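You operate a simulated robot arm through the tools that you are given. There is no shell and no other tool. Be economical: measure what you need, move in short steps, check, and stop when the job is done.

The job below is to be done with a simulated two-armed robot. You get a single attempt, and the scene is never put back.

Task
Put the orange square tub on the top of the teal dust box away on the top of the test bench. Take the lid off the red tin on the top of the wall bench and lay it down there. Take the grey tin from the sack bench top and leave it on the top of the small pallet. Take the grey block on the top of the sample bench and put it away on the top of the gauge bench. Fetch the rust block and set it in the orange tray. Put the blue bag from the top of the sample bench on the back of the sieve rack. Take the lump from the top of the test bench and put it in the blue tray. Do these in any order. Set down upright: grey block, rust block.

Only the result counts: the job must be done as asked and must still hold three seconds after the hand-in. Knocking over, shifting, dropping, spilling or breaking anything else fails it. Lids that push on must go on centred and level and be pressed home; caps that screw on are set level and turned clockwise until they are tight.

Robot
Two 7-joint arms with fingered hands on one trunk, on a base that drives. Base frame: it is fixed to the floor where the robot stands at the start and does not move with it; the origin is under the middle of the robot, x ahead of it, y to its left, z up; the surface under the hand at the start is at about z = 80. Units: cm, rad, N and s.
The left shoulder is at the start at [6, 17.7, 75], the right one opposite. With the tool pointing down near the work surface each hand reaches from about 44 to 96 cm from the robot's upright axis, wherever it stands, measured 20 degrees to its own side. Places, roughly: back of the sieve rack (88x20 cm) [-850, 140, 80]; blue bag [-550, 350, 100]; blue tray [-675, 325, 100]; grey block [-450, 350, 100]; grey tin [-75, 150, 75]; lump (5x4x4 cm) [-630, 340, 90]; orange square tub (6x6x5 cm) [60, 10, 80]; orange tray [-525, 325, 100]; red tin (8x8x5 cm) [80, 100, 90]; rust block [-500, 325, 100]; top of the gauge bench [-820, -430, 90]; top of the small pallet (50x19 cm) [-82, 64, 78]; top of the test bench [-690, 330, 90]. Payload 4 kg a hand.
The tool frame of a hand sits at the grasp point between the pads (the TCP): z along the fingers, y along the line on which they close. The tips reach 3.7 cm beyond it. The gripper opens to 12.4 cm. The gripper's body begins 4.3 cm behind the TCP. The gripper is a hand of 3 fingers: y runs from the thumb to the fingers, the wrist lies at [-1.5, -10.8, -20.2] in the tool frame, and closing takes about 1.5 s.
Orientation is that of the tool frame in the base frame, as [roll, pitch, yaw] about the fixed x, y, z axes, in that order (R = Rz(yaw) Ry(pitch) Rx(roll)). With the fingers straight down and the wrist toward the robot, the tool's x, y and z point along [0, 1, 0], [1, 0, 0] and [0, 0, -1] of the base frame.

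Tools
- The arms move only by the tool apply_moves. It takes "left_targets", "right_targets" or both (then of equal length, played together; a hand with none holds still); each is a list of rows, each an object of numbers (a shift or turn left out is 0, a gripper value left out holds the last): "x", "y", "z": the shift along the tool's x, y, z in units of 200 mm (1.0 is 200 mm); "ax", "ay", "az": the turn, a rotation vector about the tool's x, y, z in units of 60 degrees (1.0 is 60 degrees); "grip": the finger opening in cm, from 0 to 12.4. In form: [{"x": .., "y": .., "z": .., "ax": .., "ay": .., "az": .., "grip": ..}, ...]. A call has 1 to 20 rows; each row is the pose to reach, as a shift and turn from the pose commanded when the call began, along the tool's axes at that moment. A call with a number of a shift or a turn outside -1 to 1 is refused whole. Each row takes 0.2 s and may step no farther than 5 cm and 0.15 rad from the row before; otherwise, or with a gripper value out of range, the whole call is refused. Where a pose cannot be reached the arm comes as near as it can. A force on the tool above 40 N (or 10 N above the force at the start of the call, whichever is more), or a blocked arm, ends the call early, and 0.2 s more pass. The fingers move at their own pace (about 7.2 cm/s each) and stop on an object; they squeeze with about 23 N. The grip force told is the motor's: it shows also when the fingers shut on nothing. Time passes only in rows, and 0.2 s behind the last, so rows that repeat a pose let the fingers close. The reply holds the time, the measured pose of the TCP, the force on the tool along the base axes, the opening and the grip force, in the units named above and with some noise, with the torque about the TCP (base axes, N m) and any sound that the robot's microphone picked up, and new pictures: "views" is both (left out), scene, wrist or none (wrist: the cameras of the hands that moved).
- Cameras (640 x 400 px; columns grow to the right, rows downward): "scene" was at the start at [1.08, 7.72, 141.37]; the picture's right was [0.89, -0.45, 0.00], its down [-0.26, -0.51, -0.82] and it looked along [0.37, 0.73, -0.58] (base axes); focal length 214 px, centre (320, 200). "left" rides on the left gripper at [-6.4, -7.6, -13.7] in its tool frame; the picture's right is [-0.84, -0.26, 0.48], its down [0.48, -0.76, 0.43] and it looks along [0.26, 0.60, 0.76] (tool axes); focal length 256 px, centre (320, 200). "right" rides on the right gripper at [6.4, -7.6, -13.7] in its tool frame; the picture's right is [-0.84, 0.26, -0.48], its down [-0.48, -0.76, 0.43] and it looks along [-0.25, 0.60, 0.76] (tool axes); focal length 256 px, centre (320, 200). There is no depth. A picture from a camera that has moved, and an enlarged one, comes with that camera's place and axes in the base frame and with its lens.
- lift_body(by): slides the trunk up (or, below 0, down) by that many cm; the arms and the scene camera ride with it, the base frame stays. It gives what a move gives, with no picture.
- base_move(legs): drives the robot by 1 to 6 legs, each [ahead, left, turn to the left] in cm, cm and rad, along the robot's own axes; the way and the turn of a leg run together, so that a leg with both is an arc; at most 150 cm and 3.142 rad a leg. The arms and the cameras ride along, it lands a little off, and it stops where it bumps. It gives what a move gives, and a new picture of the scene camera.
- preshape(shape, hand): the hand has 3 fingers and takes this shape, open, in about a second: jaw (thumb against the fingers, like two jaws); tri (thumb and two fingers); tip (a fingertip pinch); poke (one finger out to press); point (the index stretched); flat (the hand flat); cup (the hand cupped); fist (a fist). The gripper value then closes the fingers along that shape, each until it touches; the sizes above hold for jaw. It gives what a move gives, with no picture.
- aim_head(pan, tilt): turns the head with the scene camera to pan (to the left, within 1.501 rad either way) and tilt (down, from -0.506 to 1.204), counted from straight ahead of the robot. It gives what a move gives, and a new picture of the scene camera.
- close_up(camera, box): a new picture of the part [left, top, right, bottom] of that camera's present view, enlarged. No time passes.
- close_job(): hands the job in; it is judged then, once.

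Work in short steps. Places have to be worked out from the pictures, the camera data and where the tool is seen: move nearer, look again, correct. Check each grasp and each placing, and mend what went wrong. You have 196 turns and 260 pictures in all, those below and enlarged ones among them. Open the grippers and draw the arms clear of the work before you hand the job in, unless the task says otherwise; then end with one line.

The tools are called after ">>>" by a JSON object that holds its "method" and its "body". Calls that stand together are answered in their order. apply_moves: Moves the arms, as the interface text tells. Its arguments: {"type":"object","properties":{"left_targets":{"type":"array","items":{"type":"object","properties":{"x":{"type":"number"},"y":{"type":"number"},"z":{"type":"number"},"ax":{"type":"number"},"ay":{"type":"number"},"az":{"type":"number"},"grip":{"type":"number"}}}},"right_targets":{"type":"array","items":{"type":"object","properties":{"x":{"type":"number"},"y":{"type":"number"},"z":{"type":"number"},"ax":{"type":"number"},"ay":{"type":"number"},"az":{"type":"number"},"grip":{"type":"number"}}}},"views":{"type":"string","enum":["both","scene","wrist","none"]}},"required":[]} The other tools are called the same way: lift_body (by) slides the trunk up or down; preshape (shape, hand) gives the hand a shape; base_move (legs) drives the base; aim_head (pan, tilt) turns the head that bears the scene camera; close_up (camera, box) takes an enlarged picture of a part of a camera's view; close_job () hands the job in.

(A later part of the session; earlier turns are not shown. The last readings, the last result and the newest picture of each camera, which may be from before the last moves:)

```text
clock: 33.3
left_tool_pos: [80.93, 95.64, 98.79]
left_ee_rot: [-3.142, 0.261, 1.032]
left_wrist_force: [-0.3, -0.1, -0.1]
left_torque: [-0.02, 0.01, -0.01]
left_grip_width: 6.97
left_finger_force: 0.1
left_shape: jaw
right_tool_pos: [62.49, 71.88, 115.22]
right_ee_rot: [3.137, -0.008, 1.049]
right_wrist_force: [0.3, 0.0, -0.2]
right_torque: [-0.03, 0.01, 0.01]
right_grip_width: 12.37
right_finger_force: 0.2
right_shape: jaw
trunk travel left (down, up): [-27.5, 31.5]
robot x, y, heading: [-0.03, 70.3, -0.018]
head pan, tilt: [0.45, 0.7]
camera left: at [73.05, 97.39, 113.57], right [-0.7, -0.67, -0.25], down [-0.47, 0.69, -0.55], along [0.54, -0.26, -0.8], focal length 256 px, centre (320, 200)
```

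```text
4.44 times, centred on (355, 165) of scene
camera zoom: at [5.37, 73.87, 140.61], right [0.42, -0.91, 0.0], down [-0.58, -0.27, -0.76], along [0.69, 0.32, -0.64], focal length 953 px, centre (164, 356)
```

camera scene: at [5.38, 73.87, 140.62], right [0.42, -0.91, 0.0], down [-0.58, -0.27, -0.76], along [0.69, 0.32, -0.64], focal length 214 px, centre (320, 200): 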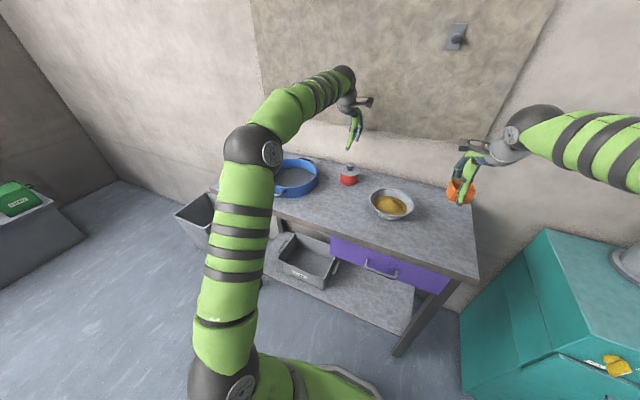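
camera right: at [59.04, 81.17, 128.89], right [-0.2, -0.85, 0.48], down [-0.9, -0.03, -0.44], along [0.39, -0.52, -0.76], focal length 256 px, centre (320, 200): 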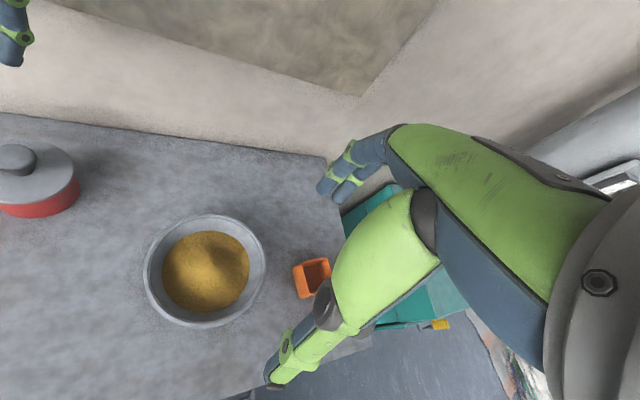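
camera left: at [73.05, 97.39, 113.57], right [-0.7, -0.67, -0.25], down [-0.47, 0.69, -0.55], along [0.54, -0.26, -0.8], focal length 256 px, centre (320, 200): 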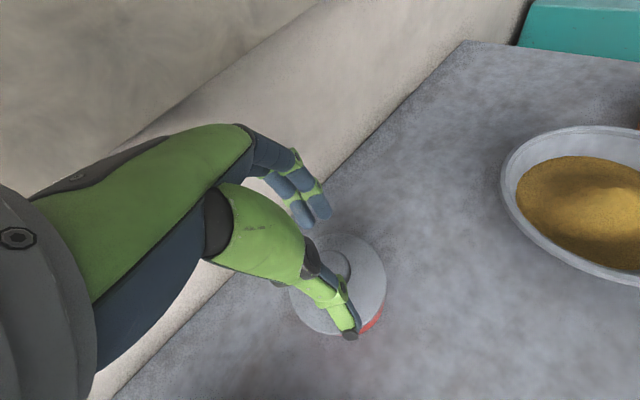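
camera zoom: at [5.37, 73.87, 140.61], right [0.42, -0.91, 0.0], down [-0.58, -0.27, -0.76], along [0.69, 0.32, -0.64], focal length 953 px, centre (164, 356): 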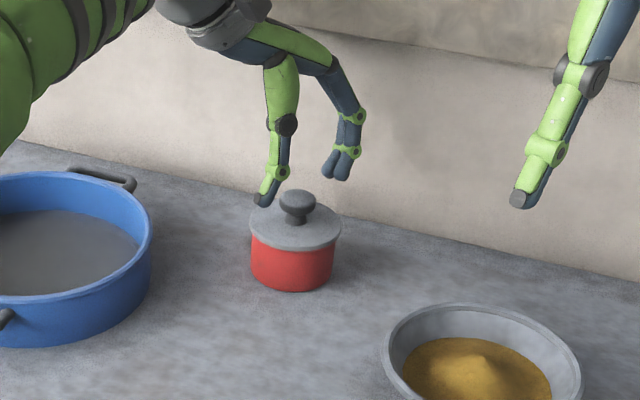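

The knob is aligned on the tilted tool axis. I'll advance along the tool and grip it.

>>> {"method": "apply_moves", "body": {"left_targets": [{"z": 0.07}, {"z": 0.14}, {"z": 0.145, "grip": 1}, {"z": 0.145}, {"z": 0.145}, {"z": 0.145}, {"z": 0.145}, {"z": 0.145}], "views": "wrist"}}

>>> {"method": "close_up", "body": {"camera": "scene", "box": [310, 120, 400, 210]}}

```text
clock: 35.1
left_tool_pos: [80.62, 95.11, 96.15]
left_ee_rot: [-3.141, 0.262, 1.03]
left_wrist_force: [0.7, -0.2, -1.2]
left_torque: [0.01, 0.03, 0.02]
left_grip_width: 0.7
left_finger_force: 23.4
left_shape: jaw
right_tool_pos: [62.51, 71.85, 115.16]
right_ee_rot: [3.136, -0.009, 1.048]
right_wrist_force: [-0.3, 0.0, 0.0]
right_torque: [-0.01, 0.02, -0.01]
right_grip_width: 12.39
right_finger_force: 0.1
right_shape: jaw
trunk travel left (down, up): [-27.5, 31.5]
robot x, y, heading: [0.63, 70.46, -0.016]
head pan, tilt: [0.45, 0.7]
camera left: at [72.71, 96.74, 110.85], right [-0.7, -0.67, -0.25], down [-0.47, 0.69, -0.54], along [0.54, -0.26, -0.8], focal length 256 px, centre (320, 200)
```

left: 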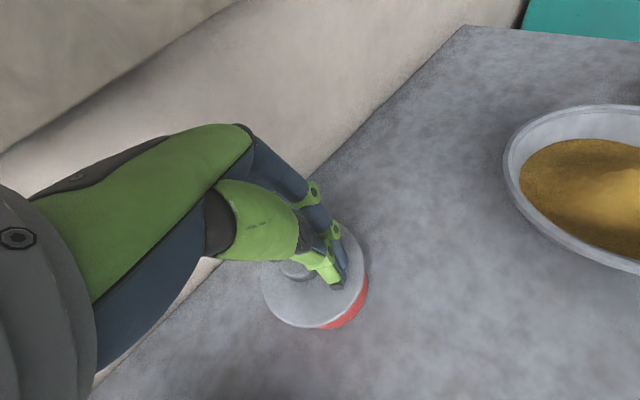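

```text
4.44 times, centred on (355, 165) of scene
camera zoom: at [5.37, 73.87, 140.61], right [0.42, -0.91, 0.0], down [-0.58, -0.27, -0.76], along [0.69, 0.32, -0.64], focal length 953 px, centre (164, 356)
```

zoom: 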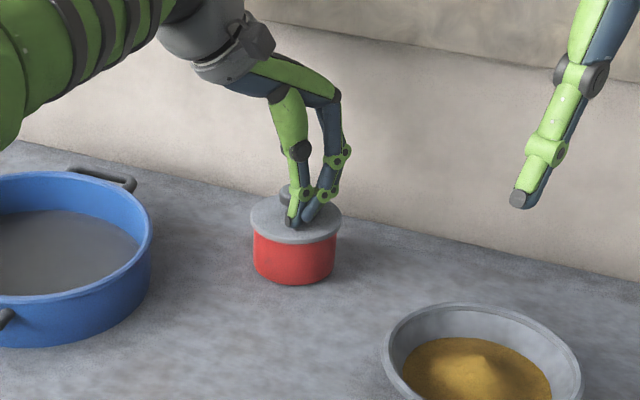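

The fingers slid past the knob, which now lies about 2 cm to their +x side. I'll open, back off along the tool, shift and look again.

>>> {"method": "apply_moves", "body": {"left_targets": [{"grip": 7}, {"z": 0.0}, {"z": 0.0}, {"z": -0.1}, {"z": -0.2}, {"z": -0.2, "x": 0.08}], "views": "wrist"}}

>>> {"method": "close_up", "body": {"camera": "left", "box": [250, 190, 410, 350]}}

```text
clock: 36.5
left_tool_pos: [81.83, 97.43, 99.62]
left_ee_rot: [-3.142, 0.261, 1.032]
left_wrist_force: [-0.5, 0.0, 0.0]
left_torque: [0.0, -0.01, 0.01]
left_grip_width: 6.98
left_finger_force: 0.1
left_shape: jaw
right_tool_pos: [62.57, 71.85, 115.2]
right_ee_rot: [3.136, -0.009, 1.048]
right_wrist_force: [0.1, -0.3, -0.1]
right_torque: [0.03, -0.02, -0.02]
right_grip_width: 12.37
right_finger_force: 0.0
right_shape: jaw
trunk travel left (down, up): [-27.5, 31.5]
robot x, y, heading: [0.4, 70.31, -0.016]
head pan, tilt: [0.45, 0.7]
camera left: at [73.99, 98.99, 114.32], right [-0.7, -0.67, -0.25], down [-0.47, 0.69, -0.54], along [0.54, -0.26, -0.8], focal length 256 px, centre (320, 200)
```

left: 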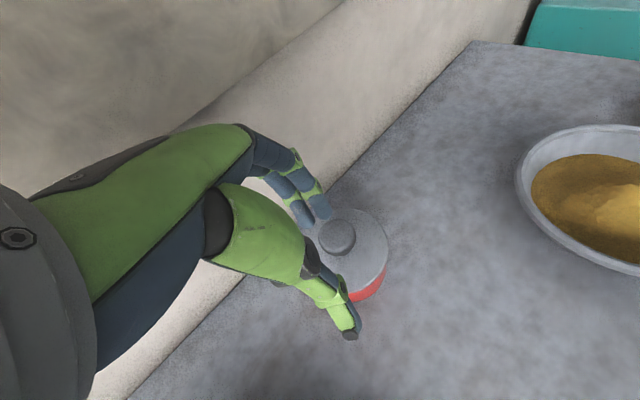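

```text
2.50 times, centred on (330, 270) of left
camera zoom: at [73.99, 98.99, 114.32], right [-0.7, -0.67, -0.25], down [-0.47, 0.69, -0.54], along [0.54, -0.26, -0.8], focal length 640 px, centre (295, 25)
```

zoom: 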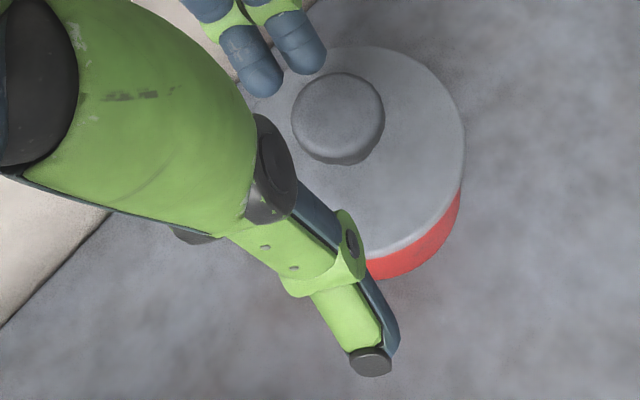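

The tin was nudged toward the wall, and the knob is now at about [83, 94.4]. I'll shift over it and look before descending.

>>> {"method": "apply_moves", "body": {"left_targets": [{"y": 0.06, "x": -0.01}, {"y": 0.13, "x": -0.02}, {"y": 0.13, "x": -0.02, "z": 0.05}], "views": "wrist"}}

>>> {"method": "close_up", "body": {"camera": "scene", "box": [310, 120, 400, 210]}}

```text
clock: 37.3
left_tool_pos: [83.79, 95.51, 98.64]
left_ee_rot: [-3.141, 0.261, 1.032]
left_wrist_force: [-0.7, -0.3, -0.4]
left_torque: [0.02, 0.0, -0.02]
left_grip_width: 6.99
left_finger_force: 0.0
left_shape: jaw
right_tool_pos: [62.58, 71.84, 115.35]
right_ee_rot: [3.136, -0.009, 1.048]
right_wrist_force: [0.0, 0.3, 0.1]
right_torque: [-0.04, 0.02, 0.0]
right_grip_width: 12.39
right_finger_force: 0.1
right_shape: jaw
trunk travel left (down, up): [-27.5, 31.5]
robot x, y, heading: [0.47, 70.01, -0.022]
head pan, tilt: [0.45, 0.7]
camera left: at [75.88, 97.16, 113.48], right [-0.7, -0.67, -0.25], down [-0.47, 0.69, -0.54], along [0.54, -0.26, -0.8], focal length 256 px, centre (320, 200)
```

left: 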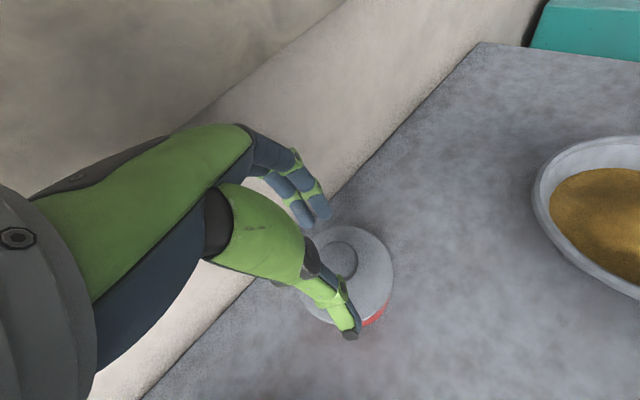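

```text
4.44 times, centred on (355, 165) of scene
camera zoom: at [5.38, 73.87, 140.61], right [0.42, -0.91, 0.0], down [-0.58, -0.27, -0.76], along [0.69, 0.32, -0.64], focal length 953 px, centre (164, 356)
```

zoom: 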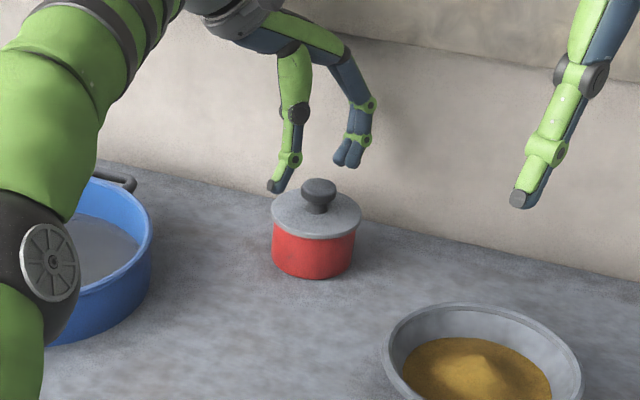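

The knob now triangulates to [83.6, 94.05, top 94.4]. I'll make a small correction, advance and grip.

>>> {"method": "apply_moves", "body": {"left_targets": [{"y": 0.03}, {"y": 0.03, "z": 0.07}, {"y": 0.03, "z": 0.14}, {"y": 0.03, "z": 0.14, "grip": 1}, {"y": 0.03, "z": 0.14}, {"y": 0.03, "z": 0.14}, {"y": 0.03, "z": 0.14}, {"y": 0.03, "z": 0.14}, {"y": 0.03, "z": 0.14}], "views": "wrist"}}

>>> {"method": "close_up", "body": {"camera": "scene", "box": [310, 120, 400, 210]}}

```text
clock: 39.3
left_tool_pos: [84.85, 94.74, 96.44]
left_ee_rot: [-3.138, 0.262, 1.03]
left_wrist_force: [-0.8, 0.6, 2.2]
left_torque: [-0.05, -0.04, -0.02]
left_grip_width: 3.11
left_finger_force: 23.0
left_shape: jaw
left hand out of reach, approached as far as the arm can: row 3, 4, 5, 6, 7, 8, 9
right_tool_pos: [62.53, 71.78, 115.33]
right_ee_rot: [3.136, -0.008, 1.045]
right_wrist_force: [-0.7, 0.2, 0.3]
right_torque: [0.03, 0.02, -0.02]
right_grip_width: 12.37
right_finger_force: 0.0
right_shape: jaw
trunk travel left (down, up): [-27.5, 31.5]
robot x, y, heading: [0.68, 70.5, -0.017]
head pan, tilt: [0.45, 0.7]
camera left: at [76.95, 96.35, 111.19], right [-0.7, -0.67, -0.25], down [-0.47, 0.69, -0.54], along [0.54, -0.26, -0.8], focal length 256 px, centre (320, 200)
```

left: 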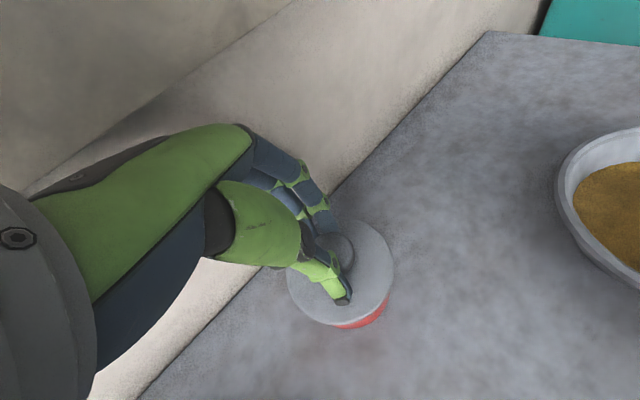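

```text
4.44 times, centred on (355, 165) of scene
camera zoom: at [5.34, 73.87, 140.62], right [0.42, -0.91, 0.0], down [-0.58, -0.27, -0.76], along [0.69, 0.32, -0.64], focal length 953 px, centre (164, 356)
```

zoom: 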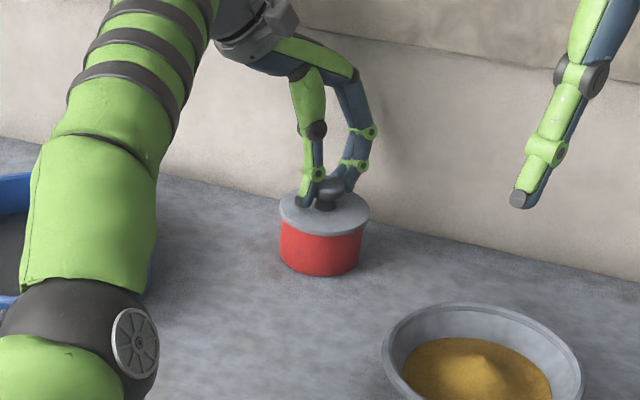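

The knob is now gripped at 3.1 cm. I'll lift 3 cm and carry the tin about 14 cm toward me, over open bench.

>>> {"method": "apply_moves", "body": {"left_targets": [{"x": -0.02, "z": -0.07}, {"x": -0.039, "z": -0.145}, {"x": -0.115, "y": -0.156, "z": -0.125}, {"x": -0.192, "y": -0.313, "z": -0.104}, {"x": -0.27, "y": -0.47, "z": -0.083}, {"x": -0.346, "y": -0.626, "z": -0.063}], "views": "both"}}

```text
clock: 40.7
left_tool_pos: [81.36, 97.67, 103.25]
left_ee_rot: [-3.141, 0.265, 1.03]
left_wrist_force: [-0.3, -0.7, -1.8]
left_torque: [0.04, -0.01, 0.01]
left_grip_width: 3.04
left_finger_force: 23.1
left_shape: jaw
left hand out of reach, approached as far as the arm can: row 2, 3, 4, 5, 6
right_tool_pos: [62.46, 71.82, 115.23]
right_ee_rot: [3.137, -0.008, 1.048]
right_wrist_force: [-0.6, -0.1, -0.8]
right_torque: [0.04, -0.01, 0.0]
right_grip_width: 12.39
right_finger_force: 0.0
right_shape: jaw
trunk travel left (down, up): [-27.5, 31.5]
robot x, y, heading: [0.58, 70.61, -0.018]
head pan, tilt: [0.45, 0.7]
camera scene: at [5.39, 73.87, 140.61], right [0.42, -0.91, 0.0], down [-0.58, -0.27, -0.76], along [0.69, 0.32, -0.64], focal length 214 px, centre (320, 200)
camera left: at [73.66, 99.36, 118.13], right [-0.7, -0.67, -0.25], down [-0.47, 0.69, -0.54], along [0.54, -0.26, -0.8], focal length 256 px, centre (320, 200)
```

scene: 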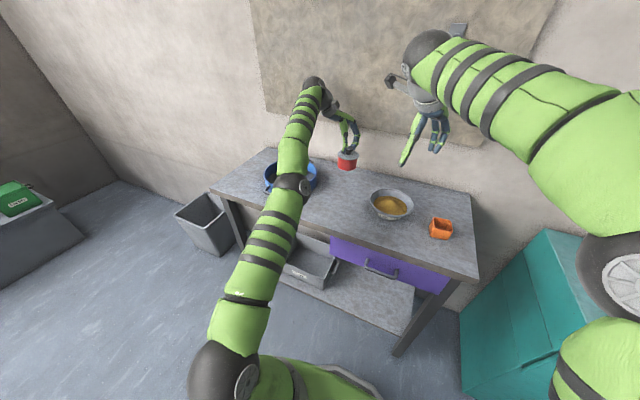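
left: 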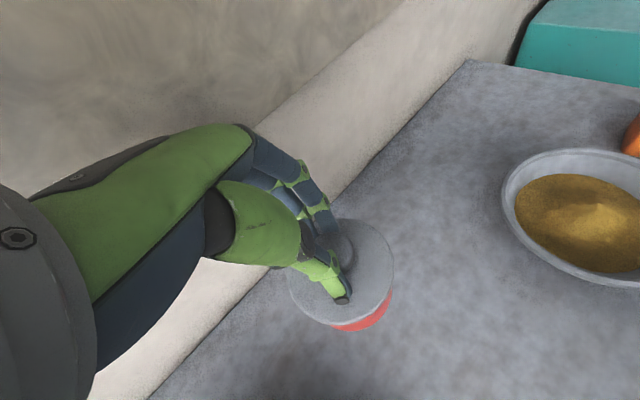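

The arm is near full stretch and lagged, but the tin is lifted and held. I'll pull it toward the robot in a fresh call.

>>> {"method": "apply_moves", "body": {"left_targets": [{"x": -0.02, "y": -0.05}, {"x": -0.05, "y": -0.1}, {"x": -0.08, "y": -0.15}, {"x": -0.1, "y": -0.2}], "views": "none"}}

```text
clock: 41.7
left_tool_pos: [80.27, 98.88, 105.34]
left_ee_rot: [-3.137, 0.264, 1.031]
left_wrist_force: [-0.5, 0.6, -1.4]
left_torque: [0.04, 0.01, -0.01]
left_grip_width: 3.01
left_finger_force: 22.9
left_shape: jaw
left hand out of reach, approached as far as the arm can: row 1, 2, 3, 4
right_tool_pos: [62.47, 71.77, 115.19]
right_ee_rot: [3.136, -0.008, 1.047]
right_wrist_force: [0.8, 0.1, -0.7]
right_torque: [0.03, -0.01, 0.01]
right_grip_width: 12.37
right_finger_force: 0.0
right_shape: jaw
trunk travel left (down, up): [-27.5, 31.5]
robot x, y, heading: [0.69, 70.53, -0.017]
head pan, tilt: [0.45, 0.7]
```

The arm seems stuck at a wrist limit due to the tilt and yaw. I'll rotate the hand back to vertical with the wrist toward me, staying high.

>>> {"method": "apply_moves", "body": {"left_targets": [{"ay": 0.08, "z": -0.05}, {"ay": 0.16, "z": -0.1}, {"ay": 0.25, "z": -0.1}, {"ay": 0.25, "z": -0.1}], "views": "none"}}

>>> {"method": "apply_moves", "body": {"left_targets": [{"az": -0.1}, {"az": -0.2}, {"az": -0.3}, {"az": -0.4}, {"az": -0.5}], "views": "scene"}}

```text
clock: 42.7
left_tool_pos: [81.87, 99.52, 107.99]
left_ee_rot: [-3.141, 0.0, 1.032]
left_wrist_force: [0.0, -1.1, -1.4]
left_torque: [0.01, 0.02, 0.0]
left_grip_width: 3.02
left_finger_force: 23.4
left_shape: jaw
left hand out of reach, approached as far as the arm can: row 2, 3, 4
right_tool_pos: [62.68, 71.74, 115.26]
right_ee_rot: [3.137, -0.009, 1.047]
right_wrist_force: [1.0, 0.4, -0.2]
right_torque: [-0.01, -0.02, 0.0]
right_grip_width: 12.36
right_finger_force: 0.0
right_shape: jaw
trunk travel left (down, up): [-27.5, 31.5]
robot x, y, heading: [0.9, 70.29, -0.017]
head pan, tilt: [0.45, 0.7]
```

```text
clock: 43.9
left_tool_pos: [84.05, 99.62, 109.19]
left_ee_rot: [-3.139, 0.002, 1.555]
left_wrist_force: [0.9, -0.6, -1.6]
left_torque: [0.0, 0.0, 0.01]
left_grip_width: 3.0
left_finger_force: 22.9
left_shape: jaw
left hand out of reach, approached as far as the arm can: row 1, 2, 3, 4, 5
right_tool_pos: [62.61, 71.79, 115.28]
right_ee_rot: [3.136, -0.009, 1.048]
right_wrist_force: [0.5, -0.3, -0.3]
right_torque: [-0.01, 0.02, 0.01]
right_grip_width: 12.35
right_finger_force: 0.0
right_shape: jaw
trunk travel left (down, up): [-27.5, 31.5]
robot x, y, heading: [0.94, 70.32, -0.014]
head pan, tilt: [0.45, 0.7]
camera scene: at [5.38, 73.88, 140.61], right [0.42, -0.91, 0.0], down [-0.58, -0.27, -0.76], along [0.69, 0.32, -0.64], focal length 214 px, centre (320, 200)
```

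scene: 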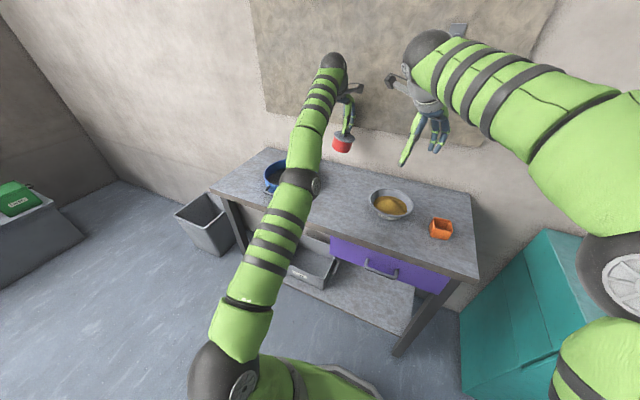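

The arm is stretched straight because the wrist is high and far. I'll command a move down and back toward the robot, in small steps, to bend the elbow.

>>> {"method": "apply_moves", "body": {"left_targets": [{"y": -0.05, "z": 0.05, "x": -0.05}, {"y": -0.1, "z": 0.1, "x": -0.1}, {"y": -0.15, "z": 0.15, "x": -0.15}, {"y": -0.2, "z": 0.2, "x": -0.2}], "views": "none"}}

```text
clock: 44.9
left_tool_pos: [84.77, 96.65, 108.23]
left_ee_rot: [3.141, 0.001, 1.559]
left_wrist_force: [-22.8, 7.9, 3.1]
left_torque: [-0.08, -0.57, 0.71]
left_grip_width: 2.84
left_finger_force: 23.4
left_shape: jaw
left hand out of reach, approached as far as the arm can: row 1, 2, 3, 4
right_tool_pos: [62.23, 72.03, 115.35]
right_ee_rot: [3.134, -0.008, 1.05]
right_wrist_force: [0.5, -0.8, -0.3]
right_torque: [-0.03, 0.02, 0.03]
right_grip_width: 12.37
right_finger_force: 0.1
right_shape: jaw
trunk travel left (down, up): [-27.5, 31.5]
robot x, y, heading: [0.39, 70.19, -0.014]
head pan, tilt: [0.45, 0.7]
```

Contact with the wall is building in x. Driving the base straight back frees the hand and carries the tin to open bench at a safe height.

>>> {"method": "base_move", "body": {"legs": [[-14, 0, 0]]}}

```text
clock: 46.2
left_tool_pos: [70.87, 96.49, 108.14]
left_ee_rot: [-3.14, -0.001, 1.553]
left_wrist_force: [0.0, 0.4, -1.5]
left_torque: [-0.02, 0.02, -0.04]
left_grip_width: 2.93
left_finger_force: 23.4
left_shape: jaw
right_tool_pos: [48.19, 72.04, 115.21]
right_ee_rot: [3.135, -0.009, 1.048]
right_wrist_force: [-1.1, 0.2, 0.6]
right_torque: [0.01, -0.03, 0.01]
right_grip_width: 12.34
right_finger_force: 0.1
right_shape: jaw
trunk travel left (down, up): [-27.5, 31.5]
robot x, y, heading: [-13.52, 70.66, -0.019]
head pan, tilt: [0.45, 0.7]
camera scene: at [-8.95, 74.1, 140.62], right [0.42, -0.91, 0.0], down [-0.58, -0.27, -0.77], along [0.69, 0.32, -0.64], focal length 214 px, centre (320, 200)
```

scene: 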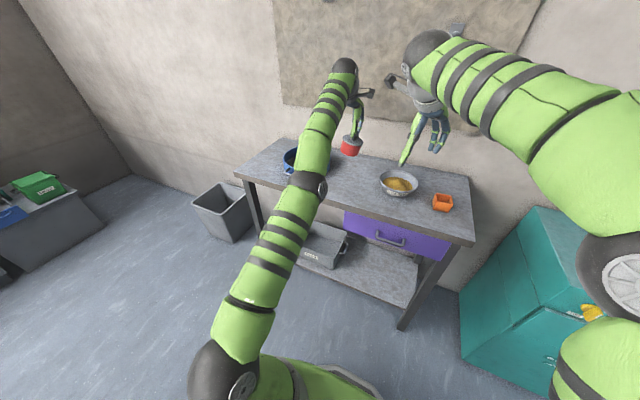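

The hand is free now. I'll test whether the elbow bends for a pull toward the robot.

>>> {"method": "apply_moves", "body": {"left_targets": [{"y": -0.1}, {"y": -0.2}, {"y": -0.3}, {"y": -0.4}, {"y": -0.4}], "views": "scene"}}

```text
clock: 47.4
left_tool_pos: [68.73, 97.35, 111.46]
left_ee_rot: [-3.139, 0.0, 1.553]
left_wrist_force: [0.3, -0.1, -0.4]
left_torque: [0.0, -0.05, 0.02]
left_grip_width: 2.92
left_finger_force: 23.1
left_shape: jaw
left hand out of reach, approached as far as the arm can: row 1, 2, 3, 4, 5
right_tool_pos: [48.27, 72.07, 115.27]
right_ee_rot: [3.136, -0.01, 1.046]
right_wrist_force: [0.3, -0.5, -0.6]
right_torque: [0.02, 0.03, 0.0]
right_grip_width: 12.36
right_finger_force: 0.1
right_shape: jaw
trunk travel left (down, up): [-27.5, 31.5]
robot x, y, heading: [-13.66, 70.74, -0.017]
head pan, tilt: [0.45, 0.7]
camera scene: at [-8.88, 74.1, 140.61], right [0.42, -0.91, 0.0], down [-0.58, -0.27, -0.76], along [0.69, 0.32, -0.64], focal length 214 px, centre (320, 200)
```

scene: 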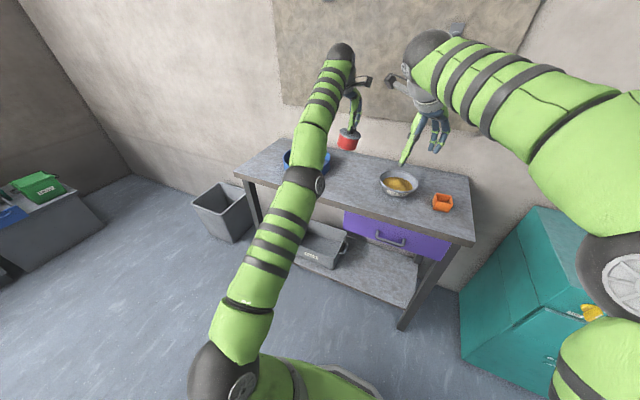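

The arm is up against a joint limit. I'll use the trunk to set the tin down on the open bench here, then free the hand and re-posture the arm.

>>> {"method": "lift_body", "body": {"by": -13}}

>>> {"method": "aim_head", "body": {"pan": 0.3, "tilt": 0.6}}

```text
clock: 49.0
left_tool_pos: [68.69, 97.16, 98.51]
left_ee_rot: [-3.14, 0.001, 1.553]
left_wrist_force: [0.2, -0.6, -1.5]
left_torque: [-0.04, 0.01, -0.02]
left_grip_width: 2.93
left_finger_force: 22.7
left_shape: jaw
right_tool_pos: [48.42, 71.95, 102.15]
right_ee_rot: [3.136, -0.008, 1.049]
right_wrist_force: [-0.5, 0.3, -0.3]
right_torque: [-0.01, -0.02, -0.02]
right_grip_width: 12.38
right_finger_force: 0.1
right_shape: jaw
trunk travel left (down, up): [-14.5, 44.5]
robot x, y, heading: [-13.98, 70.86, -0.02]
head pan, tilt: [0.45, 0.7]
```

```text
clock: 49.7
left_tool_pos: [68.67, 97.2, 98.48]
left_ee_rot: [-3.138, -0.001, 1.554]
left_wrist_force: [0.5, 0.2, -1.3]
left_torque: [-0.04, -0.05, -0.01]
left_grip_width: 2.94
left_finger_force: 22.7
left_shape: jaw
right_tool_pos: [48.32, 72.07, 102.15]
right_ee_rot: [3.135, -0.009, 1.047]
right_wrist_force: [-0.1, 0.0, -0.8]
right_torque: [0.05, 0.0, 0.02]
right_grip_width: 12.39
right_finger_force: 0.0
right_shape: jaw
trunk travel left (down, up): [-14.5, 44.5]
robot x, y, heading: [-14.05, 70.62, -0.02]
head pan, tilt: [0.3, 0.6]
camera scene: at [-8.11, 73.01, 128.47], right [0.28, -0.96, 0.0], down [-0.54, -0.16, -0.82], along [0.79, 0.23, -0.57], focal length 214 px, centre (320, 200)
```

scene: 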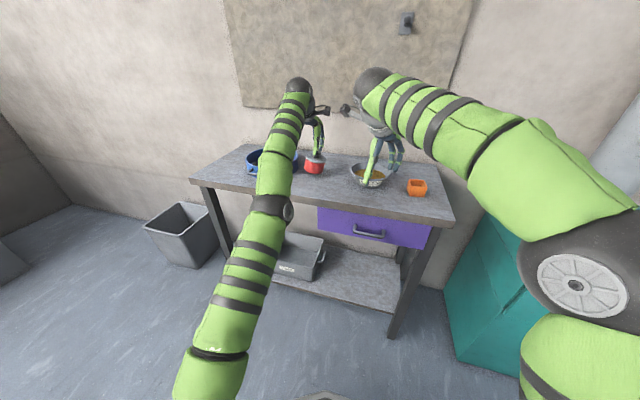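

The tin should be about 2 cm above the bench, so I'll lower 1.9 cm and check forces.

>>> {"method": "lift_body", "body": {"by": -1.9}}

>>> {"method": "close_up", "body": {"camera": "scene", "box": [230, 110, 430, 210]}}

>>> {"method": "close_up", "body": {"camera": "left", "box": [0, 0, 640, 400]}}

```text
clock: 50.4
left_tool_pos: [68.57, 97.52, 96.95]
left_ee_rot: [3.139, 0.0, 1.554]
left_wrist_force: [-0.2, 5.5, 18.2]
left_torque: [0.07, -0.11, 0.06]
left_grip_width: 3.0
left_finger_force: 23.1
left_shape: jaw
right_tool_pos: [48.15, 72.06, 100.46]
right_ee_rot: [3.135, -0.008, 1.047]
right_wrist_force: [1.0, 0.1, -0.1]
right_torque: [-0.02, 0.0, -0.02]
right_grip_width: 12.35
right_finger_force: 0.2
right_shape: jaw
trunk travel left (down, up): [-12.6, 46.4]
robot x, y, heading: [-13.51, 70.64, -0.017]
head pan, tilt: [0.3, 0.6]
```

```text
3.20 times, centred on (330, 160) of scene
camera zoom: at [-8.27, 73.01, 126.62], right [0.28, -0.96, 0.0], down [-0.54, -0.16, -0.83], along [0.79, 0.23, -0.56], focal length 686 px, centre (288, 328)
```

zoom: 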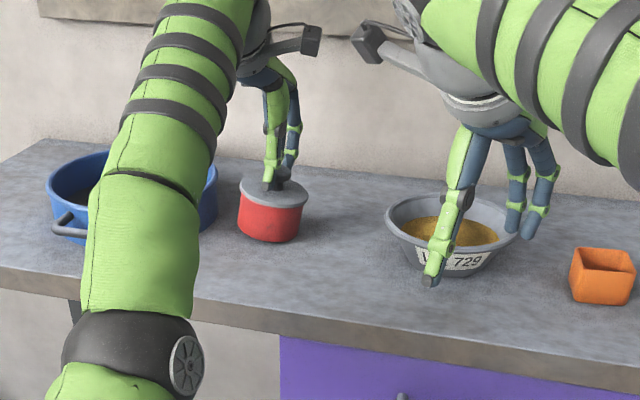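

```text
1.00 times, centred on (320, 200) of left (not enlarged: the box is as wide or as high as the picture)
camera zoom: at [60.83, 91.12, 110.56], right [-0.27, -0.83, -0.48], down [-0.75, 0.49, -0.44], along [0.6, 0.25, -0.76], focal length 256 px, centre (320, 200)
```

zoom: 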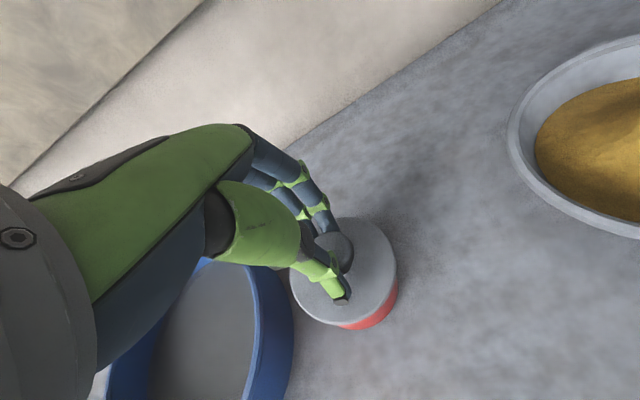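

The tin is on the bench at about [69.5, 97]. I'll release the knob, rise, and swing the arm through free space to unlock it.

>>> {"method": "apply_moves", "body": {"left_targets": [{"grip": 8}, {"grip": 8}, {"grip": 8}, {"z": -0.05}, {"z": -0.15}, {"z": -0.3}, {"z": -0.45}, {"z": -0.6}], "views": "none"}}

>>> {"method": "apply_moves", "body": {"left_targets": [{"y": -0.2, "x": 0.1}, {"y": -0.4, "x": 0.2}, {"y": -0.6, "x": 0.3}, {"y": -0.8, "x": 0.4}, {"y": -1.0, "x": 0.5}], "views": "scene"}}

```text
clock: 52.2
left_tool_pos: [63.13, 97.2, 104.51]
left_ee_rot: [3.141, -0.001, 1.554]
left_wrist_force: [-0.7, -0.1, 0.6]
left_torque: [0.0, 0.0, -0.01]
left_grip_width: 7.94
left_finger_force: 0.0
left_shape: jaw
left hand out of reach, approached as far as the arm can: row 4, 5, 6, 7, 8
right_tool_pos: [48.08, 72.03, 100.51]
right_ee_rot: [3.134, -0.012, 1.047]
right_wrist_force: [-0.1, -0.5, 0.3]
right_torque: [0.0, -0.02, -0.03]
right_grip_width: 12.37
right_finger_force: 0.0
right_shape: jaw
trunk travel left (down, up): [-12.6, 46.4]
robot x, y, heading: [-13.69, 70.56, -0.012]
head pan, tilt: [0.3, 0.6]
```

```text
clock: 53.4
left_tool_pos: [51.38, 109.86, 113.66]
left_ee_rot: [-3.137, 0.0, 1.553]
left_wrist_force: [0.3, -0.2, -0.1]
left_torque: [0.03, 0.0, -0.02]
left_grip_width: 7.96
left_finger_force: 0.0
left_shape: jaw
left hand out of reach, approached as far as the arm can: row 1, 2, 3, 4, 5
right_tool_pos: [48.33, 72.12, 100.28]
right_ee_rot: [3.135, -0.009, 1.047]
right_wrist_force: [-0.4, -0.2, 0.0]
right_torque: [-0.02, 0.0, 0.03]
right_grip_width: 12.4
right_finger_force: 0.0
right_shape: jaw
trunk travel left (down, up): [-12.6, 46.4]
robot x, y, heading: [-13.97, 70.5, -0.021]
head pan, tilt: [0.3, 0.6]
camera scene: at [-8.12, 73.0, 126.58], right [0.28, -0.96, 0.0], down [-0.54, -0.16, -0.82], along [0.79, 0.23, -0.57], focal length 214 px, centre (320, 200)
```

scene: 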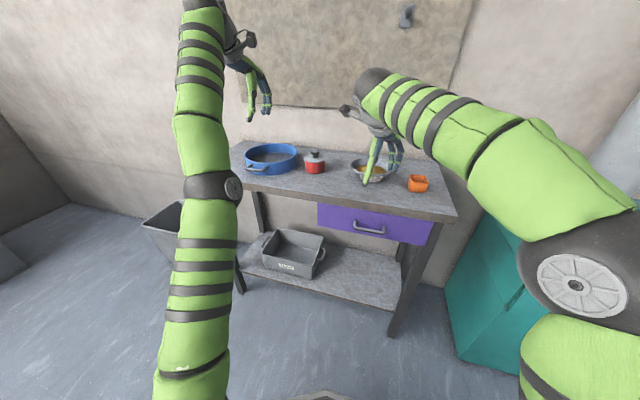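

The arm is still straight. I'll keep swinging it back and down, clear of the bench, toward its starting pose.

>>> {"method": "apply_moves", "body": {"left_targets": [{"y": -0.2, "x": 0.08}, {"y": -0.4, "x": 0.16}, {"y": -0.6, "x": 0.24}, {"y": -0.8, "x": 0.32}, {"y": -1.0, "x": 0.4}, {"y": -1.0, "x": 0.4, "z": 0.2}, {"y": -1.0, "x": 0.4, "z": 0.4}, {"y": -1.0, "x": 0.4, "z": 0.6}, {"y": -1.0, "x": 0.4, "z": 0.7}], "views": "scene"}}

```text
clock: 55.4
left_tool_pos: [40.02, 125.68, 115.09]
left_ee_rot: [-3.141, 0.0, 1.553]
left_wrist_force: [-0.4, -1.2, 1.2]
left_torque: [0.01, 0.02, -0.03]
left_grip_width: 7.97
left_finger_force: 0.1
left_shape: jaw
left hand out of reach, approached as far as the arm can: row 1, 2, 3, 4, 5, 6, 7, 8, 9
right_tool_pos: [48.3, 72.02, 100.38]
right_ee_rot: [3.136, -0.009, 1.048]
right_wrist_force: [0.2, -0.1, -0.1]
right_torque: [0.0, 0.0, 0.02]
right_grip_width: 12.39
right_finger_force: 0.1
right_shape: jaw
trunk travel left (down, up): [-12.6, 46.4]
robot x, y, heading: [-13.98, 70.79, -0.013]
head pan, tilt: [0.3, 0.6]
camera scene: at [-8.15, 72.97, 126.58], right [0.28, -0.96, 0.0], down [-0.54, -0.16, -0.83], along [0.79, 0.23, -0.56], focal length 214 px, centre (320, 200)
```

scene: 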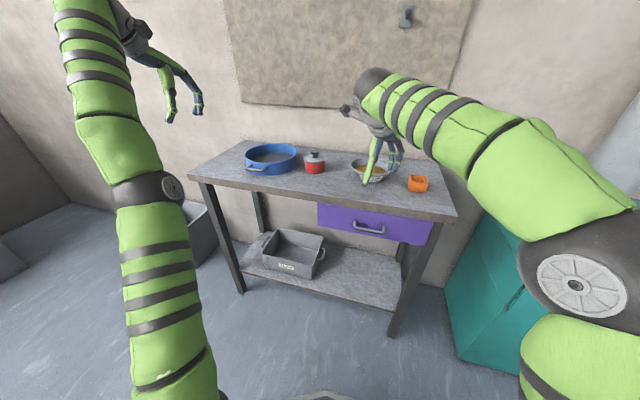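

Still straight. I'll try turning the hand forward, which forces the wrist lower and closer and should bend the elbow.

>>> {"method": "apply_moves", "body": {"left_targets": [{"ax": -0.14}, {"ax": -0.28}, {"ax": -0.42}, {"ax": -0.56}, {"ax": -0.7}, {"ax": -0.84}, {"ax": -0.98}, {"ax": -0.98, "y": -0.2}, {"ax": -0.98, "y": -0.4}], "views": "scene"}}

```text
clock: 57.4
left_tool_pos: [41.91, 138.39, 130.56]
left_ee_rot: [2.122, 0.0, 1.548]
left_wrist_force: [0.7, -0.3, -0.6]
left_torque: [0.01, -0.03, -0.02]
left_grip_width: 8.0
left_finger_force: 0.1
left_shape: jaw
left hand out of reach, approached as far as the arm can: row 1, 2, 3, 4, 5, 6, 7, 8, 9
right_tool_pos: [48.35, 71.92, 100.25]
right_ee_rot: [3.138, -0.01, 1.045]
right_wrist_force: [1.3, -0.1, 0.1]
right_torque: [0.08, 0.08, -0.03]
right_grip_width: 12.37
right_finger_force: 0.0
right_shape: jaw
trunk travel left (down, up): [-12.6, 46.4]
robot x, y, heading: [-13.99, 70.42, -0.016]
head pan, tilt: [0.3, 0.6]
camera scene: at [-8.01, 72.97, 126.57], right [0.28, -0.96, 0.0], down [-0.54, -0.16, -0.82], along [0.79, 0.23, -0.57], focal length 214 px, centre (320, 200)
```

scene: 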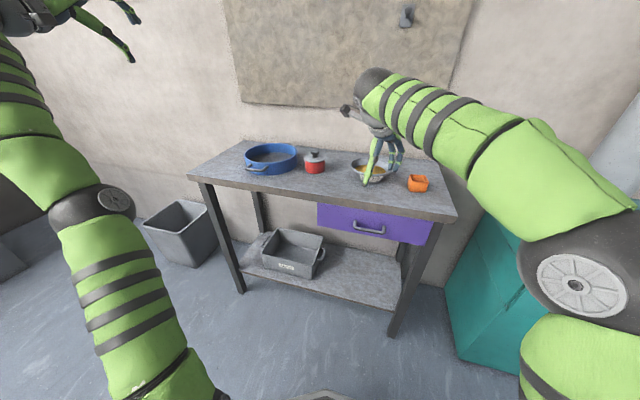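

Moves up and outward didn't bend it, so I'll sweep the arm down and outward in the free space left of the bench.

>>> {"method": "apply_moves", "body": {"left_targets": [{"x": 0.13, "y": -0.06, "z": 0.14}, {"x": 0.26, "y": -0.12, "z": 0.28}, {"x": 0.39, "y": -0.18, "z": 0.42}, {"x": 0.52, "y": -0.24, "z": 0.56}, {"x": 0.65, "y": -0.3, "z": 0.7}], "views": "none"}}

>>> {"method": "apply_moves", "body": {"left_targets": [{"y": -0.2}, {"y": -0.4}, {"y": -0.6}, {"y": -0.8}, {"y": -1.0}], "views": "scene"}}

```text
clock: 58.6
left_tool_pos: [50.19, 147.74, 115.95]
left_ee_rot: [2.121, -0.001, 1.555]
left_wrist_force: [-0.4, 0.3, 0.1]
left_torque: [0.02, 0.0, 0.04]
left_grip_width: 8.01
left_finger_force: 0.0
left_shape: jaw
left hand out of reach, approached as far as the arm can: row 1, 2, 3, 4, 5
right_tool_pos: [48.19, 72.03, 100.32]
right_ee_rot: [3.136, -0.008, 1.048]
right_wrist_force: [-0.3, -1.1, -1.0]
right_torque: [0.01, 0.02, 0.0]
right_grip_width: 12.39
right_finger_force: 0.1
right_shape: jaw
trunk travel left (down, up): [-12.6, 46.4]
robot x, y, heading: [-13.57, 70.77, -0.022]
head pan, tilt: [0.3, 0.6]
```

```text
clock: 59.8
left_tool_pos: [40.0, 148.02, 98.95]
left_ee_rot: [2.118, -0.001, 1.556]
left_wrist_force: [-0.7, 0.8, -0.4]
left_torque: [0.02, -0.01, -0.01]
left_grip_width: 8.0
left_finger_force: 0.2
left_shape: jaw
right_tool_pos: [48.22, 72.03, 100.28]
right_ee_rot: [3.137, -0.009, 1.048]
right_wrist_force: [-0.5, -0.4, 0.8]
right_torque: [0.01, 0.02, -0.03]
right_grip_width: 12.39
right_finger_force: 0.1
right_shape: jaw
trunk travel left (down, up): [-12.6, 46.4]
robot x, y, heading: [-13.9, 70.48, -0.016]
head pan, tilt: [0.3, 0.6]
camera scene: at [-8.12, 73.0, 126.58], right [0.28, -0.96, 0.0], down [-0.54, -0.16, -0.82], along [0.79, 0.23, -0.57], focal length 214 px, centre (320, 200)
```

scene: 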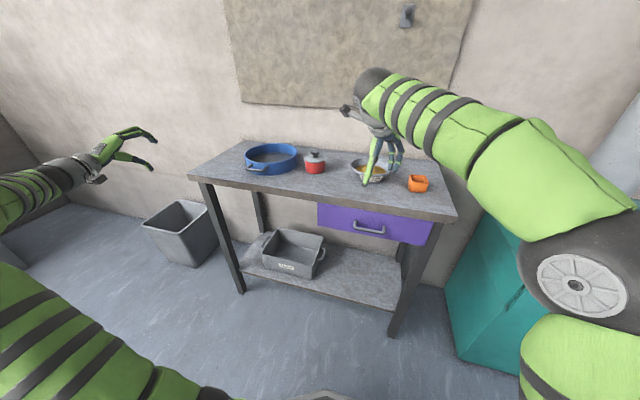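

The left arm is unlocked and reaches its target exactly. I'll raise the trunk, then turn the left hand downward again, keeping the elbow bent.

>>> {"method": "lift_body", "body": {"by": 18}}

>>> {"method": "apply_moves", "body": {"left_targets": [{"ax": 0.14}, {"ax": 0.28, "x": -0.1}, {"ax": 0.42, "x": -0.25}, {"ax": 0.56, "x": -0.4}, {"ax": 0.7, "x": -0.55}, {"ax": 0.84, "x": -0.7}, {"ax": 0.975, "x": -0.85}, {"ax": 0.975, "x": -1.0}], "views": "scene"}}

```text
clock: 61.8
left_tool_pos: [39.88, 147.87, 116.81]
left_ee_rot: [2.118, 0.0, 1.554]
left_wrist_force: [-0.6, 0.4, -0.8]
left_torque: [0.0, -0.02, -0.02]
left_grip_width: 7.96
left_finger_force: 0.1
left_shape: jaw
right_tool_pos: [48.27, 72.06, 118.29]
right_ee_rot: [3.137, -0.009, 1.048]
right_wrist_force: [-0.4, -0.6, 0.1]
right_torque: [-0.01, -0.01, 0.01]
right_grip_width: 12.35
right_finger_force: 0.1
right_shape: jaw
trunk travel left (down, up): [-30.6, 28.4]
robot x, y, heading: [-13.79, 70.65, -0.018]
head pan, tilt: [0.3, 0.6]
```

```text
clock: 63.6
left_tool_pos: [39.43, 127.87, 117.04]
left_ee_rot: [3.139, -0.001, 1.554]
left_wrist_force: [0.6, -0.6, -0.4]
left_torque: [0.03, -0.01, -0.02]
left_grip_width: 7.98
left_finger_force: 0.1
left_shape: jaw
right_tool_pos: [48.2, 71.97, 118.34]
right_ee_rot: [3.136, -0.009, 1.047]
right_wrist_force: [-0.9, -1.1, -0.7]
right_torque: [0.02, -0.02, 0.03]
right_grip_width: 12.37
right_finger_force: 0.0
right_shape: jaw
trunk travel left (down, up): [-30.6, 28.4]
robot x, y, heading: [-13.65, 70.96, -0.017]
head pan, tilt: [0.3, 0.6]
camera scene: at [-8.15, 72.97, 144.58], right [0.28, -0.96, 0.0], down [-0.54, -0.16, -0.83], along [0.79, 0.23, -0.56], focal length 214 px, centre (320, 200)
```

scene: 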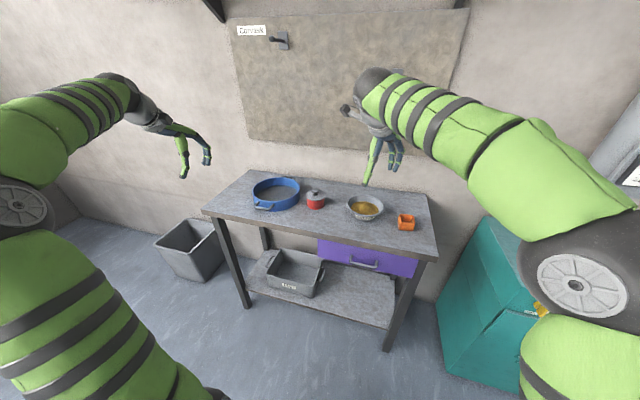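

The arm is back in its elbow-bent posture. I'll drive 8 cm forward and bring the left hand above the tin with its wrist to the left.

>>> {"method": "base_move", "body": {"legs": [[8, 0, 0]]}}

>>> {"method": "apply_moves", "body": {"left_targets": [{"x": -0.15, "y": 0.12, "az": 0.12}, {"x": -0.3, "y": 0.24, "az": 0.24}, {"x": -0.45, "y": 0.36, "az": 0.36}, {"x": -0.6, "y": 0.48, "az": 0.48}, {"x": -0.75, "y": 0.6, "az": 0.55}, {"x": -0.9, "y": 0.72, "az": 0.55}, {"x": -1.0, "y": 0.84, "az": 0.55}, {"x": -1.0, "y": 1.0, "az": 0.55}], "views": "none"}}

```text
clock: 64.6
left_tool_pos: [47.79, 127.73, 116.95]
left_ee_rot: [3.14, 0.0, 1.553]
left_wrist_force: [-0.1, 0.0, 0.0]
left_torque: [0.0, 0.01, 0.01]
left_grip_width: 7.98
left_finger_force: 0.1
left_shape: jaw
right_tool_pos: [56.57, 71.86, 118.33]
right_ee_rot: [3.137, -0.007, 1.045]
right_wrist_force: [0.0, 0.2, 0.0]
right_torque: [0.03, 0.04, 0.02]
right_grip_width: 12.36
right_finger_force: 0.0
right_shape: jaw
trunk travel left (down, up): [-30.6, 28.4]
robot x, y, heading: [-5.62, 70.33, -0.014]
head pan, tilt: [0.3, 0.6]
camera scene: at [0.11, 72.87, 144.57], right [0.28, -0.96, 0.0], down [-0.54, -0.16, -0.82], along [0.79, 0.23, -0.57], focal length 214 px, centre (320, 200)
```

scene: 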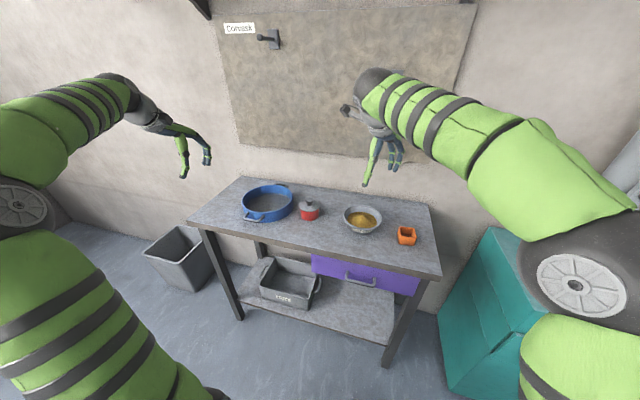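

```text
clock: 66.4
left_tool_pos: [67.45, 107.46, 116.83]
left_ee_rot: [3.141, -0.002, 0.978]
left_wrist_force: [0.4, -0.2, -0.6]
left_torque: [0.03, -0.02, 0.02]
left_grip_width: 8.01
left_finger_force: 0.0
left_shape: jaw
right_tool_pos: [56.48, 71.89, 118.18]
right_ee_rot: [3.137, -0.007, 1.046]
right_wrist_force: [-0.7, 0.0, 0.5]
right_torque: [0.0, 0.03, -0.02]
right_grip_width: 12.37
right_finger_force: 0.1
right_shape: jaw
trunk travel left (down, up): [-30.6, 28.4]
robot x, y, heading: [-5.54, 70.58, -0.018]
head pan, tilt: [0.3, 0.6]
```

Now I'll go over the tin and view it.

>>> {"method": "apply_moves", "body": {"left_targets": [{"x": -0.13, "y": 0.1, "z": 0.1}, {"x": -0.25, "y": 0.19, "z": 0.22}, {"x": -0.38, "y": 0.285, "z": 0.38}, {"x": -0.38, "y": 0.285, "z": 0.5}], "views": "wrist"}}

>>> {"method": "close_up", "body": {"camera": "scene", "box": [250, 140, 370, 240]}}

```text
clock: 67.4
left_tool_pos: [67.82, 98.0, 107.08]
left_ee_rot: [3.138, -0.002, 0.979]
left_wrist_force: [0.2, 0.4, -0.3]
left_torque: [0.03, -0.01, 0.02]
left_grip_width: 7.99
left_finger_force: 0.1
left_shape: jaw
right_tool_pos: [56.47, 71.87, 118.35]
right_ee_rot: [3.137, -0.01, 1.044]
right_wrist_force: [0.3, -0.1, -0.4]
right_torque: [0.0, 0.0, 0.0]
right_grip_width: 12.4
right_finger_force: 0.1
right_shape: jaw
trunk travel left (down, up): [-30.6, 28.4]
robot x, y, heading: [-5.36, 70.33, -0.015]
head pan, tilt: [0.3, 0.6]
camera left: at [57.93, 97.0, 120.63], right [-0.68, -0.55, -0.48], down [-0.36, 0.82, -0.44], along [0.64, -0.12, -0.76], focal length 256 px, centre (320, 200)
```

left: 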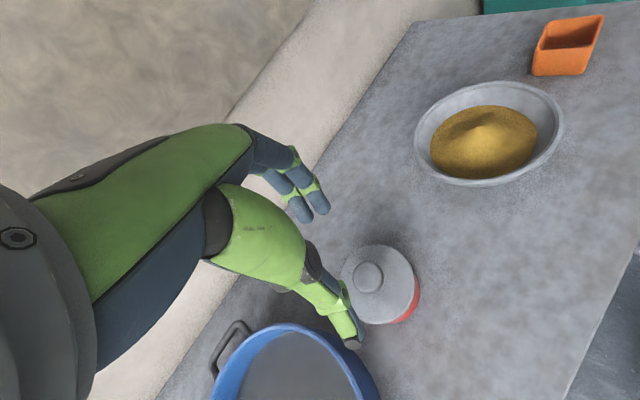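

```text
4.00 times, centred on (310, 190) of scene
camera zoom: at [0.01, 72.87, 144.58], right [0.28, -0.96, 0.0], down [-0.54, -0.16, -0.82], along [0.79, 0.23, -0.57], focal length 858 px, centre (360, 240)
```

zoom: 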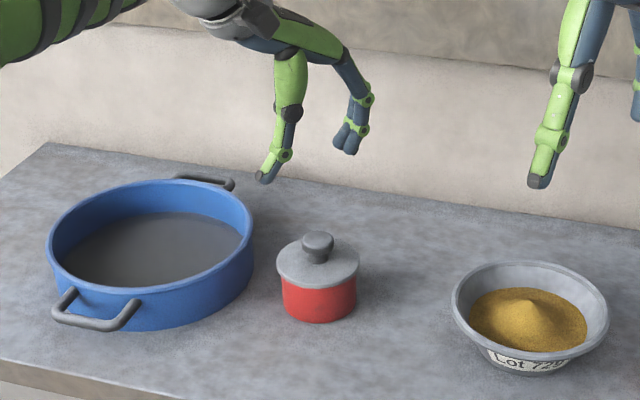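

The knob is at about [68.6, 97.6], 94 high. I'll align and descend to just above grip depth.

>>> {"method": "apply_moves", "body": {"left_targets": [{"x": 0.005, "y": 0.042, "z": 0.1, "grip": 7}, {"x": 0.005, "y": 0.042, "z": 0.25}, {"x": 0.005, "y": 0.042, "z": 0.4}, {"x": 0.005, "y": 0.042, "z": 0.5}], "views": "wrist"}}

```text
clock: 68.4
left_tool_pos: [68.63, 97.61, 97.13]
left_ee_rot: [3.141, -0.001, 0.978]
left_wrist_force: [0.1, -0.6, -0.5]
left_torque: [0.02, -0.02, 0.01]
left_grip_width: 7.04
left_finger_force: 0.0
left_shape: jaw
right_tool_pos: [56.34, 71.79, 118.34]
right_ee_rot: [3.135, -0.01, 1.047]
right_wrist_force: [0.4, -0.2, -0.2]
right_torque: [0.03, 0.01, -0.03]
right_grip_width: 12.34
right_finger_force: 0.1
right_shape: jaw
trunk travel left (down, up): [-30.6, 28.4]
robot x, y, heading: [-5.39, 70.56, -0.014]
head pan, tilt: [0.3, 0.6]
camera left: at [58.75, 96.6, 110.63], right [-0.68, -0.55, -0.48], down [-0.36, 0.83, -0.44], along [0.64, -0.12, -0.76], focal length 256 px, centre (320, 200)
```

left: 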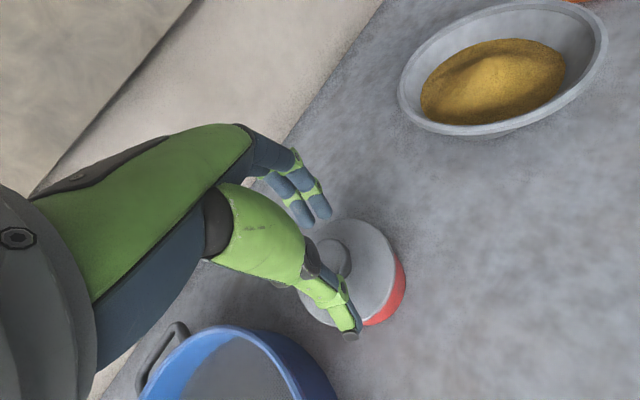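

The knob is well aligned. I'll descend 0.9 cm and grip.

>>> {"method": "apply_moves", "body": {"left_targets": [{"z": 0.045}, {"z": 0.045, "grip": 1}, {"z": 0.045}, {"z": 0.045}, {"z": 0.045}, {"z": 0.045}, {"z": 0.045}], "views": "wrist"}}

```text
clock: 70.0
left_tool_pos: [68.68, 97.52, 96.24]
left_ee_rot: [3.138, -0.001, 0.978]
left_wrist_force: [-0.2, 0.1, 4.7]
left_torque: [-0.11, -0.11, 0.01]
left_grip_width: 3.1
left_finger_force: 22.4
left_shape: jaw
right_tool_pos: [56.4, 71.85, 118.34]
right_ee_rot: [3.136, -0.01, 1.045]
right_wrist_force: [-0.8, 0.7, -0.1]
right_torque: [0.02, 0.03, -0.02]
right_grip_width: 12.4
right_finger_force: 0.1
right_shape: jaw
trunk travel left (down, up): [-30.6, 28.4]
robot x, y, heading: [-5.52, 70.54, -0.023]
head pan, tilt: [0.3, 0.6]
camera left: at [58.7, 96.48, 109.78], right [-0.68, -0.55, -0.48], down [-0.36, 0.83, -0.44], along [0.64, -0.12, -0.76], focal length 256 px, centre (320, 200)
```

left: 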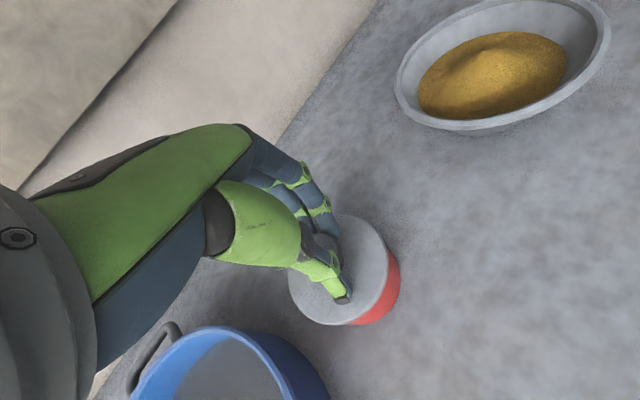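

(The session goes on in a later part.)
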